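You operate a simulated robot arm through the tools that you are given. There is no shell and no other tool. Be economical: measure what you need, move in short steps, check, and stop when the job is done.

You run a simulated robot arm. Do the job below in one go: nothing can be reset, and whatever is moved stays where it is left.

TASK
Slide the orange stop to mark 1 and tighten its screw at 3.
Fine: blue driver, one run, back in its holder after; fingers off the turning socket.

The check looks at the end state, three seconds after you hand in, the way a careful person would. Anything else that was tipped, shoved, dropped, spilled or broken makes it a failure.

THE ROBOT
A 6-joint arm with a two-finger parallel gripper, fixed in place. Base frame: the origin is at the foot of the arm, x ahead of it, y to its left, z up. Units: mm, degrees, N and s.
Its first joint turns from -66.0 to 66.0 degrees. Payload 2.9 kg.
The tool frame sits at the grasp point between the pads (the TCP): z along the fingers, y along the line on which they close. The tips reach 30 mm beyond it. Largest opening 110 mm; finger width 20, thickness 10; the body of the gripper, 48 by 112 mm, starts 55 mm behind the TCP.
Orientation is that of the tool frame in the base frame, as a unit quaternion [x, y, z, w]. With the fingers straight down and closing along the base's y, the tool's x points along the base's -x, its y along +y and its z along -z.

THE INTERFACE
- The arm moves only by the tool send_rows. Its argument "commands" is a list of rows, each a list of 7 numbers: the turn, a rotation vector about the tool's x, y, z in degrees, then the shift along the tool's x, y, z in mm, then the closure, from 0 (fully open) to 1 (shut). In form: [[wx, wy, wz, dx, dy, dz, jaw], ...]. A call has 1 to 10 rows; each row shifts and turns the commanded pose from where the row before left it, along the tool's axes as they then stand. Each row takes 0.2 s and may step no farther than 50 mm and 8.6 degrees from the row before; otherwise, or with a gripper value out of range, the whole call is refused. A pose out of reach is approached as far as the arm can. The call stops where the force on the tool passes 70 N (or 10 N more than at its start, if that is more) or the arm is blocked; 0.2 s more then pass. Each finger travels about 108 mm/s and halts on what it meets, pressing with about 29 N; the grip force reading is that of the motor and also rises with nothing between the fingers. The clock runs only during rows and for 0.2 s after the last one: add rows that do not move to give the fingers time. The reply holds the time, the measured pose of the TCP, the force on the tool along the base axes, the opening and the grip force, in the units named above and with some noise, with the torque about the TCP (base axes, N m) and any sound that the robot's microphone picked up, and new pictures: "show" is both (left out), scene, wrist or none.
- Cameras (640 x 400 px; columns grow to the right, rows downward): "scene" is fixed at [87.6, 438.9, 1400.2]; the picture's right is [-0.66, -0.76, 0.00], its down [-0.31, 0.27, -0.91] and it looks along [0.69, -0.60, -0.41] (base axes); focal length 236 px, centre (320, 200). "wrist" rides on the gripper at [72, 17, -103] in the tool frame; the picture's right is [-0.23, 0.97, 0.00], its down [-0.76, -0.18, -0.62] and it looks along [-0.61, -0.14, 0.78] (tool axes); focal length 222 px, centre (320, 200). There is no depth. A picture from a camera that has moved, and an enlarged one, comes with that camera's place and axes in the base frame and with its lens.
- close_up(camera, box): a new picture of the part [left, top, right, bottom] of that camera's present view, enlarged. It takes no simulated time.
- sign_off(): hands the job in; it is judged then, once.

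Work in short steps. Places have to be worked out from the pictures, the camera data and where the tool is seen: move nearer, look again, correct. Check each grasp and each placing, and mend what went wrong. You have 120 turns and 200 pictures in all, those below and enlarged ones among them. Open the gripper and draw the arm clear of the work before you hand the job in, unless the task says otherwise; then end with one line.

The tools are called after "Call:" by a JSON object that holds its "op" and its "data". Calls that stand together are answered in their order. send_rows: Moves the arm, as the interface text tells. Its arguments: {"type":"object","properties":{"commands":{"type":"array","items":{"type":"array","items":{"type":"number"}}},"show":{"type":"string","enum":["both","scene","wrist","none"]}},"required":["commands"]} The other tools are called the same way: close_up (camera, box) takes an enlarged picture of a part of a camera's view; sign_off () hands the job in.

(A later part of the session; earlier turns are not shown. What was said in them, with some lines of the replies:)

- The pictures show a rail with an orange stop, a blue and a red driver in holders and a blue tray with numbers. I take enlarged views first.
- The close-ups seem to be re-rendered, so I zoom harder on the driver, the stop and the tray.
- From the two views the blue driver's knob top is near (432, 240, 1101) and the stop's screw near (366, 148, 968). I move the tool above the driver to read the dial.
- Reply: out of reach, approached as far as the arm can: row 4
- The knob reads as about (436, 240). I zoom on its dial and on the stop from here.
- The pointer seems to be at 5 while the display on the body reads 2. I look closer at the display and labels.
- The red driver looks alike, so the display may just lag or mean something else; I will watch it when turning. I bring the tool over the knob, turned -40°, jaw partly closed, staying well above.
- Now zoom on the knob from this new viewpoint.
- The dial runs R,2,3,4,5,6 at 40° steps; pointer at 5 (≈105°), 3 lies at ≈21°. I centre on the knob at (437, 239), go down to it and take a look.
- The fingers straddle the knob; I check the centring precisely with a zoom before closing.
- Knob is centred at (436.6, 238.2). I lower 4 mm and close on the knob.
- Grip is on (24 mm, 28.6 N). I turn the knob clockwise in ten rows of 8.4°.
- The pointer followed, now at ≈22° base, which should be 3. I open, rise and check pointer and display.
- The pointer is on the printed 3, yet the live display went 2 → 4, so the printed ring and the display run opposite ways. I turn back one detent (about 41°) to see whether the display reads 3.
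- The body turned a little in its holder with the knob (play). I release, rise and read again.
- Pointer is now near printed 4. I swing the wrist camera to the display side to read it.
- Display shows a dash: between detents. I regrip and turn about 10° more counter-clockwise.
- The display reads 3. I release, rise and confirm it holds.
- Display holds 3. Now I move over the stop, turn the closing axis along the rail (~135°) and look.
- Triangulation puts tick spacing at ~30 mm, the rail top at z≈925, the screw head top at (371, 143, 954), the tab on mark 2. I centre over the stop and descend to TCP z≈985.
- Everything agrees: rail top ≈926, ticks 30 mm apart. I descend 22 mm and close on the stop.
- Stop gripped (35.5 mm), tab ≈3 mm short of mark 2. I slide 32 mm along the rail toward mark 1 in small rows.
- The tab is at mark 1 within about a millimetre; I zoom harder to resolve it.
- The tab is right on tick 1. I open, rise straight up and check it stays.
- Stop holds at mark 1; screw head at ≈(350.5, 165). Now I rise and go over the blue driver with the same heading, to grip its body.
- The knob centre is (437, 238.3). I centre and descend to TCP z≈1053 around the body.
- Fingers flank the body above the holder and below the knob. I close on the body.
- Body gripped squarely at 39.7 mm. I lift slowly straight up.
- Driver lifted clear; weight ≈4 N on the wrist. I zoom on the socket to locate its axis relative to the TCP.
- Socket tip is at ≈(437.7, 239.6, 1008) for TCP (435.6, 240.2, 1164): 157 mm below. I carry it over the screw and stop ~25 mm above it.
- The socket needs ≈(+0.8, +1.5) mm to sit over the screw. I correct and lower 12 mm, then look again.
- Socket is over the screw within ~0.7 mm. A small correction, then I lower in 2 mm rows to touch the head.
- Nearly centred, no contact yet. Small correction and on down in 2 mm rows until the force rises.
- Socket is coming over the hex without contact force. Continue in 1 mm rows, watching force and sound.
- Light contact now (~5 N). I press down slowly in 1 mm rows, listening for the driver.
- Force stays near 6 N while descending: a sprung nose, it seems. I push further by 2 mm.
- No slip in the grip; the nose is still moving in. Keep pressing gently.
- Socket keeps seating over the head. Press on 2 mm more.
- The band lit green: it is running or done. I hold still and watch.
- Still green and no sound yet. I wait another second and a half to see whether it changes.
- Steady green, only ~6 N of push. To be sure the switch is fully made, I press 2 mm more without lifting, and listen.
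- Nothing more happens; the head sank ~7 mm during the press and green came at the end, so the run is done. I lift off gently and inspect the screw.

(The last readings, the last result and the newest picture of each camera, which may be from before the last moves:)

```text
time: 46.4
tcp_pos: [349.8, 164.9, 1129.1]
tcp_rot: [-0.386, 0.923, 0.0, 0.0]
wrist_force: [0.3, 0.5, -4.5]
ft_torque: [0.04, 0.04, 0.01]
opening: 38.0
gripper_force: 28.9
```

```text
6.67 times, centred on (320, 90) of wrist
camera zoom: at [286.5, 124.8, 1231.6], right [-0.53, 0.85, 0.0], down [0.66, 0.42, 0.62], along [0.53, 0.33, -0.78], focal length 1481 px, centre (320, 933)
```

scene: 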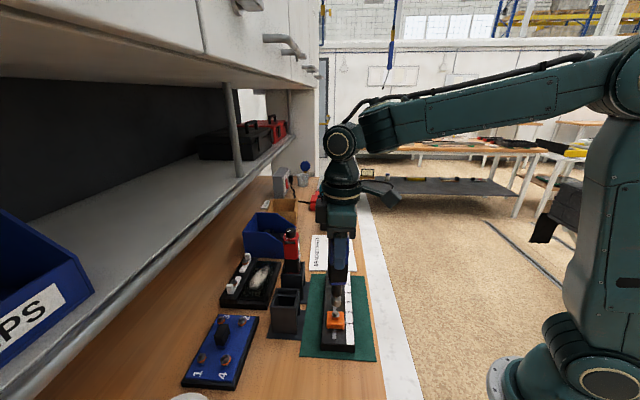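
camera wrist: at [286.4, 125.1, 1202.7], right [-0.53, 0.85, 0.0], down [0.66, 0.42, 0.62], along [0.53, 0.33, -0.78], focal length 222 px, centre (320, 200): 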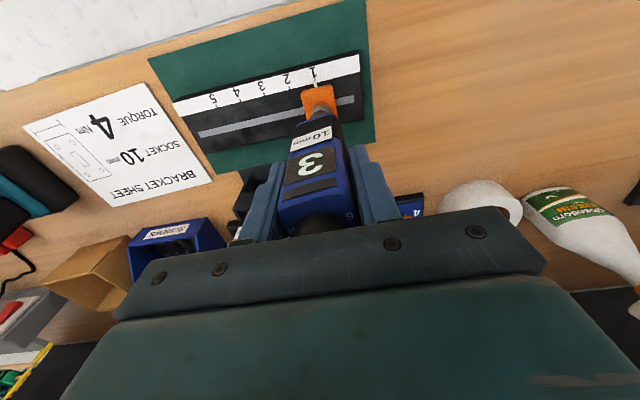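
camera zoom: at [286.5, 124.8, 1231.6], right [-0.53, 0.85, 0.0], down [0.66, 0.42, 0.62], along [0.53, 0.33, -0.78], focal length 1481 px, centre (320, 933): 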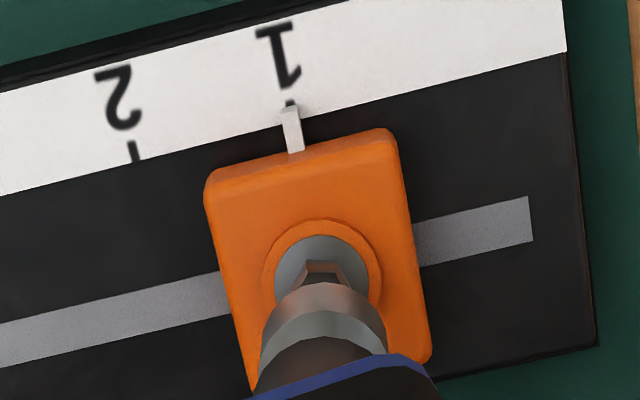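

Screw is down on its boss, tab still at 1, light green for OK. I retrace the commanded path to the holder: up 50, then back by (-113.1, -10.1).

Call:
{"op": "send_rows", "data": {"commands": [[0, 0, 0, 0, 0, -25, 0.8], [0, 0, 0, 0, 0, -25, 0.8], [0, 0, 0, -20, -2, 0, 0.8], [0, 0, 0, -25, -2.1, 0, 0.8], [0, 0, 0, -25, -2, 0, 0.8], [0, 0, 0, -25, -2, 0, 0.8], [0, 0, 0, -18.1, -2, 0, 0.8], [0, 0, 0, 0, 0, 0, 0.8], [0, 0, 0, 0, 0, 15, 0.8], [0, 0, 0, 0, 0, 0, 0.8]], "show": "none"}}

Call:
{"op": "close_up", "data": {"camera": "wrist", "box": [290, 80, 350, 130]}}

Call:
{"op": "close_up", "data": {"camera": "scene", "box": [262, 235, 306, 300]}}

```text
time: 48.6
tcp_pos: [436.3, 239.1, 1163.8]
tcp_rot: [-0.386, 0.922, 0.001, -0.001]
wrist_force: [-0.8, 0.3, -5.7]
ft_torque: [-0.03, -0.02, 0.02]
opening: 37.7
gripper_force: 28.6
```

```text
8.00 times, centred on (320, 105) of wrist
camera zoom: at [373.7, 198.9, 1266.2], right [-0.53, 0.85, 0.0], down [0.66, 0.42, 0.62], along [0.53, 0.33, -0.78], focal length 1777 px, centre (320, 960)
```

zoom: 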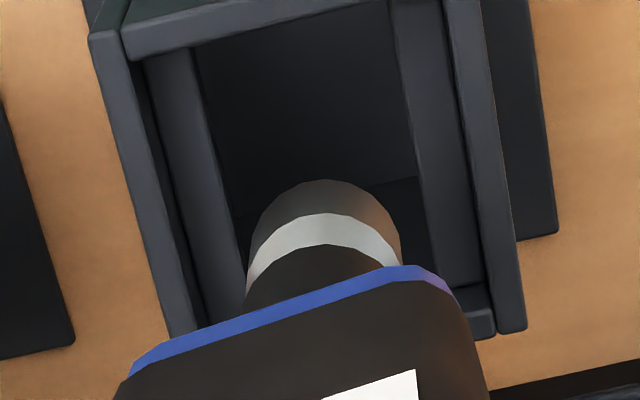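

```text
6.15 times, centred on (284, 268) of scene
camera zoom: at [87.7, 439.0, 1400.2], right [-0.66, -0.76, 0.0], down [-0.31, 0.27, -0.91], along [0.69, -0.6, -0.41], focal length 1450 px, centre (542, -215)
```

zoom: 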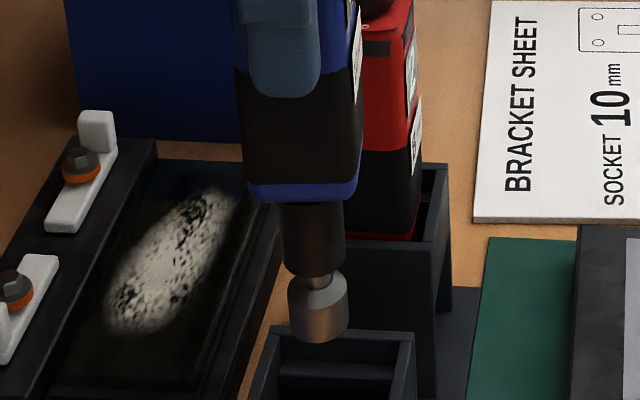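

Same picture as right after lifting, within ~1 mm. I correct 0.6 mm and lower into the holder.

Call:
{"op": "send_rows", "data": {"commands": [[0, 0, 0, 0.6, 0, 10, 0.8], [0, 0, 0, 0, 0, 12, 0.8], [0, 0, 0, 0, 0, 12, 0.8], [0, 0, 0, 0, 0, 12, 0.8], [0, 0, 0, 0, 0, 12, 0.8], [0, 0, 0, 0, 0, 12, 0.8], [0, 0, 0, 0, 0, 12, 0.8], [0, 0, 0, 0, 0, 0, 0.8]], "show": "none"}}

Call:
{"op": "close_up", "data": {"camera": "wrist", "box": [220, 60, 420, 240]}}

Call:
{"op": "close_up", "data": {"camera": "scene", "box": [255, 220, 315, 345]}}

```text
time: 50.4
tcp_pos: [435.5, 240.1, 1080.4]
tcp_rot: [-0.385, 0.923, 0.0, 0.0]
wrist_force: [0.1, -0.4, -4.8]
ft_torque: [-0.05, 0.0, 0.0]
opening: 37.7
gripper_force: 29.1
```

```text
2.22 times, centred on (320, 150) of wrist
camera zoom: at [372.6, 198.1, 1184.2], right [-0.53, 0.85, 0.0], down [0.66, 0.42, 0.62], along [0.53, 0.33, -0.78], focal length 494 px, centre (320, 311)
```

zoom: 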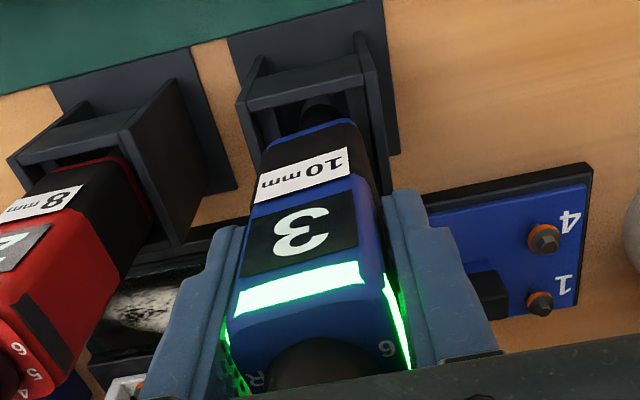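

```text
3.20 times, centred on (285, 282) of scene
camera zoom: at [87.7, 439.0, 1400.2], right [-0.66, -0.76, 0.0], down [-0.31, 0.27, -0.91], along [0.69, -0.6, -0.41], focal length 754 px, centre (432, -64)
```

zoom: 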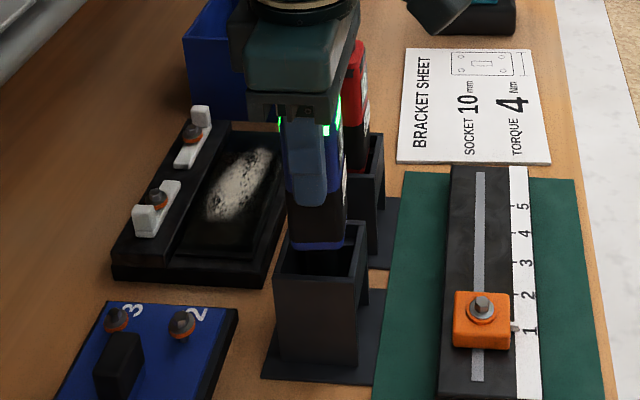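

Entering the holder without touching. Lower the last 26 mm in small rows.

Call:
{"op": "send_rows", "data": {"commands": [[0, 0, 0, 0, 0, 5, 0.8], [0, 0, 0, 0, 0, 5, 0.8], [0, 0, 0, 0, 0, 5, 0.8], [0, 0, 0, 0, 0, 4, 0.8], [0, 0, 0, 0, 0, 3, 0.8], [0, 0, 0, 0, 0, 2, 0.8], [0, 0, 0, 0, 0, 0, 0.8]], "show": "none"}}

Call:
{"op": "close_up", "data": {"camera": "wrist", "box": [220, 60, 420, 240]}}

Call:
{"op": "close_up", "data": {"camera": "scene", "box": [255, 220, 315, 345]}}

```text
time: 52.0
tcp_pos: [436.6, 239.0, 1057.9]
tcp_rot: [-0.385, 0.923, 0.0, 0.0]
wrist_force: [1.3, -0.4, -3.5]
ft_torque: [0.0, 0.03, 0.01]
opening: 37.7
gripper_force: 28.7
```

```text
2.22 times, centred on (320, 150) of wrist
camera zoom: at [372.7, 198.0, 1160.4], right [-0.53, 0.85, 0.0], down [0.66, 0.42, 0.62], along [0.53, 0.33, -0.78], focal length 494 px, centre (320, 311)
```

zoom: 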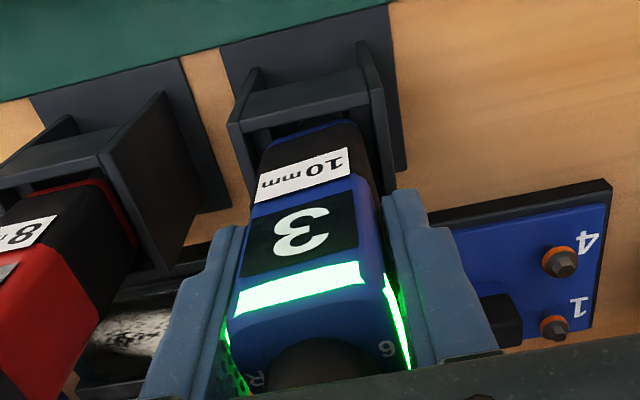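

```text
3.20 times, centred on (285, 282) of scene
camera zoom: at [87.7, 439.0, 1400.2], right [-0.66, -0.76, 0.0], down [-0.31, 0.27, -0.91], along [0.69, -0.6, -0.41], focal length 754 px, centre (432, -64)
```

zoom: 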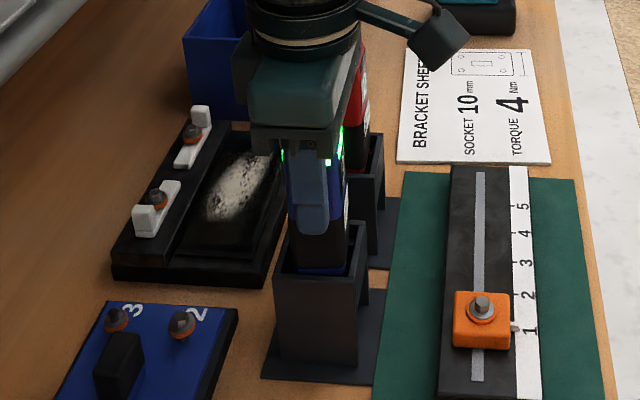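

About 2–3 mm remain. Lower by 1 mm rows until it rests.

Call:
{"op": "send_rows", "data": {"commands": [[0, 0, 0, 0, 0, 1, 0.8], [0, 0, 0, 0, 0, 1, 0.8], [0, 0, 0, 0, 0, 0.7, 0.8], [0, 0, 0, 0, 0, 0, 0.8]], "show": "none"}}

```text
time: 53.0
tcp_pos: [436.9, 237.4, 1054.7]
tcp_rot: [-0.386, 0.922, 0.0, -0.001]
wrist_force: [-0.6, -0.9, -3.1]
ft_torque: [-0.09, 0.0, -0.02]
opening: 37.7
gripper_force: 28.9
```

Still carrying most of the weight; one or two millimetres more.

Call:
{"op": "send_rows", "data": {"commands": [[0, 0, 0, 0, 0, 0.7, 0.8], [0, 0, 0, 0, 0, 0.7, 0.8], [0, 0, 0, 0, 0, 0, 0.8], [0, 0, 0, 0, 0, 0, 0.8]], "show": "none"}}

Call:
{"op": "close_up", "data": {"camera": "wrist", "box": [220, 60, 420, 240]}}

```text
time: 54.0
tcp_pos: [435.2, 238.4, 1054.6]
tcp_rot: [-0.386, 0.922, 0.001, 0.002]
wrist_force: [-0.9, -4.1, 19.0]
ft_torque: [-0.62, 0.41, 0.25]
opening: 37.5
gripper_force: 29.3
```

```text
2.22 times, centred on (320, 150) of wrist
camera zoom: at [372.5, 197.8, 1157.8], right [-0.53, 0.85, 0.0], down [0.66, 0.42, 0.63], along [0.53, 0.33, -0.78], focal length 494 px, centre (320, 311)
```

zoom: 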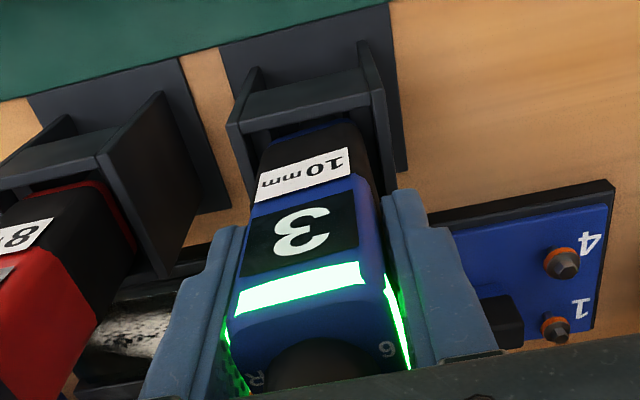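

It now rests on the holder's seat. I relieve the push by 0.7 mm, open and rise straight up.

Call:
{"op": "send_rows", "data": {"commands": [[0, 0, 0, 0, 0, -0.7, 0.8], [0, 0, 0, 0, 0, 0, 0.55], [0, 0, 0, 0, 0, 0, 0.4], [0, 0, 0, 0, 0, 0, 0.4], [0, 0, 0, 0, 0, -20, 0.4], [0, 0, 0, 0, 0, -35, 0.4], [0, 0, 0, 0, 0, -35, 0.4], [0, 0, 0, 0, 0, -30, 0.4], [0, 0, 0, 0, 0, 0, 0.4]]}}

Call:
{"op": "close_up", "data": {"camera": "scene", "box": [255, 230, 385, 355]}}

Call:
{"op": "close_up", "data": {"camera": "wrist", "box": [270, 50, 370, 170]}}

```text
time: 56.0
tcp_pos: [435.5, 238.0, 1174.1]
tcp_rot: [-0.385, 0.923, 0.0, 0.001]
wrist_force: [-0.6, 0.4, -0.6]
ft_torque: [-0.01, -0.02, -0.03]
opening: 66.0
gripper_force: 0.2
camera wrist: at [372.7, 197.9, 1278.0], right [-0.53, 0.85, 0.0], down [0.66, 0.42, 0.62], along [0.53, 0.33, -0.78], focal length 222 px, centre (320, 200)
```

scene: 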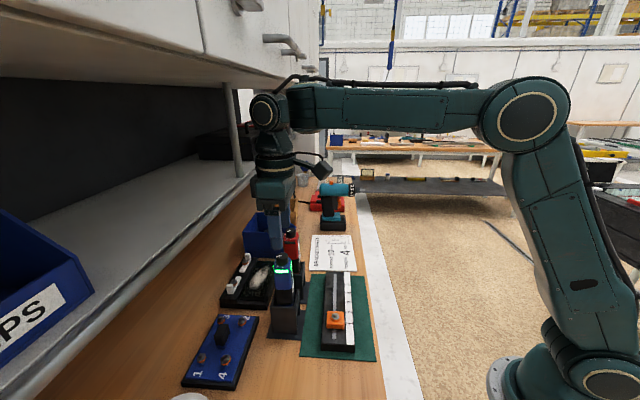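
wrist: 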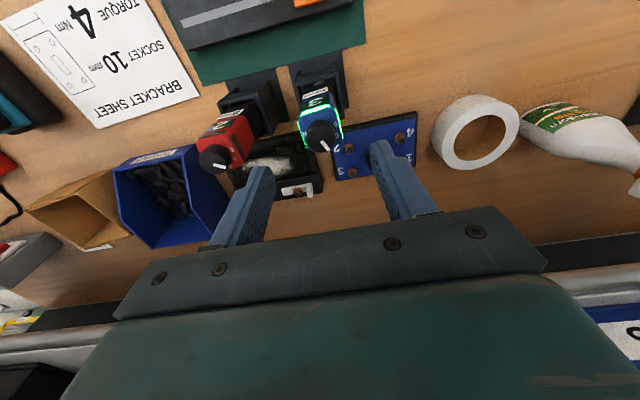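

```text
3.20 times, centred on (320, 292) of scene
camera zoom: at [87.6, 438.9, 1400.2], right [-0.66, -0.76, 0.0], down [-0.31, 0.27, -0.91], along [0.69, -0.6, -0.41], focal length 754 px, centre (320, -96)
```

zoom: 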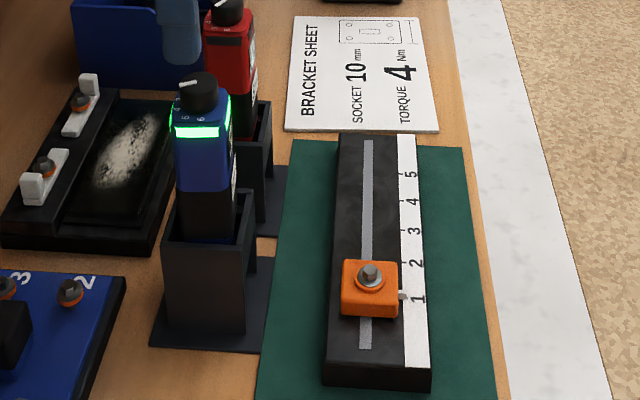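

```text
3.33 times, centred on (320, 110) of wrist
camera zoom: at [372.7, 197.9, 1278.0], right [-0.53, 0.85, 0.0], down [0.66, 0.42, 0.62], along [0.53, 0.33, -0.78], focal length 740 px, centre (320, 500)
```

zoom: 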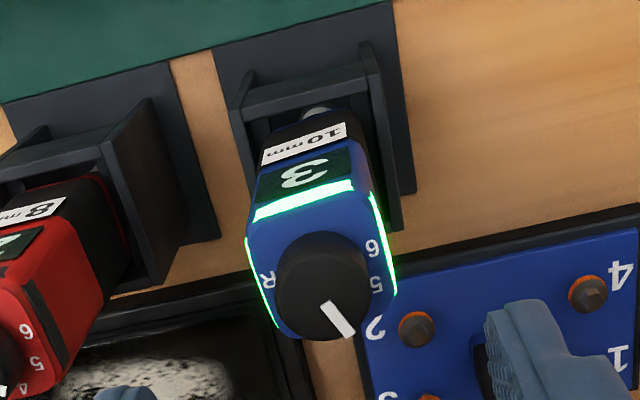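

The driver is back upright in its holder, the stop at mark 1 with its screw seated. I draw the arm up and back toward its start, gripper open.

Call:
{"op": "send_rows", "data": {"commands": [[0, 0, 0, 0, 0, -40, 0.4], [0, 0, 0, 40, 0, -20, 0.3], [0, 0, 0, 45, 0, -15, 0.1], [0, 0, 0, 45, 0, -10, 0], [0, 0, 0, 30, 0, 0, 0], [0, 0, 0, 0, 0, 0, 0]], "show": "scene"}}

Call:
{"op": "close_up", "data": {"camera": "scene", "box": [255, 230, 385, 355]}}

```text
time: 57.4
tcp_pos: [322.7, 123.1, 1261.0]
tcp_rot: [-0.386, 0.923, 0.0, -0.001]
wrist_force: [0.4, 0.1, 0.8]
ft_torque: [-0.03, 0.03, 0.03]
opening: 110.0
gripper_force: 0.1
```

scene: 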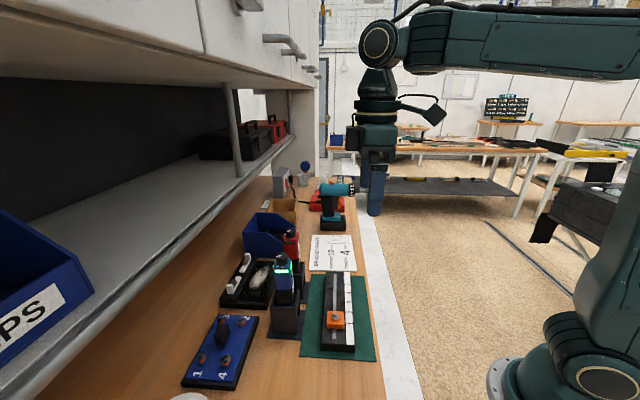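

```text
3.20 times, centred on (320, 292) of scene
camera zoom: at [87.6, 438.9, 1400.2], right [-0.66, -0.76, 0.0], down [-0.31, 0.27, -0.91], along [0.69, -0.6, -0.41], focal length 754 px, centre (320, -96)
```

zoom: 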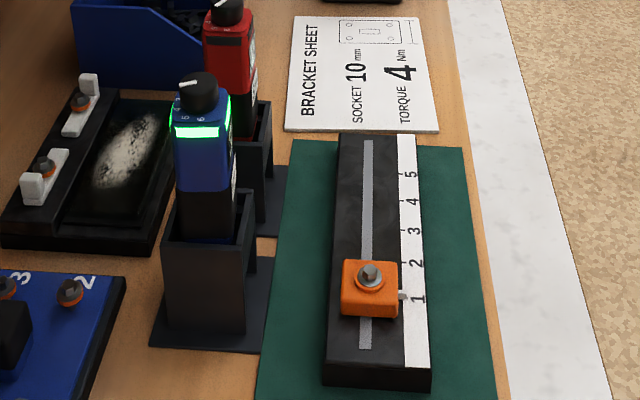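

The arm is clear and everything stands in place; I hand the job in.

Call:
{"op": "sign_off", "data": {}}

```text
The job is handed in.
```

The orange stop is at mark 1, and its screw was tightened in one run of the blue driver, which lit green. I set it by its display at 3; the knob's printed ring runs the opposite way and points at 4, so the torque was 3 only if the display is right. The driver is back in its holder, the gripper is open and the arm is clear.
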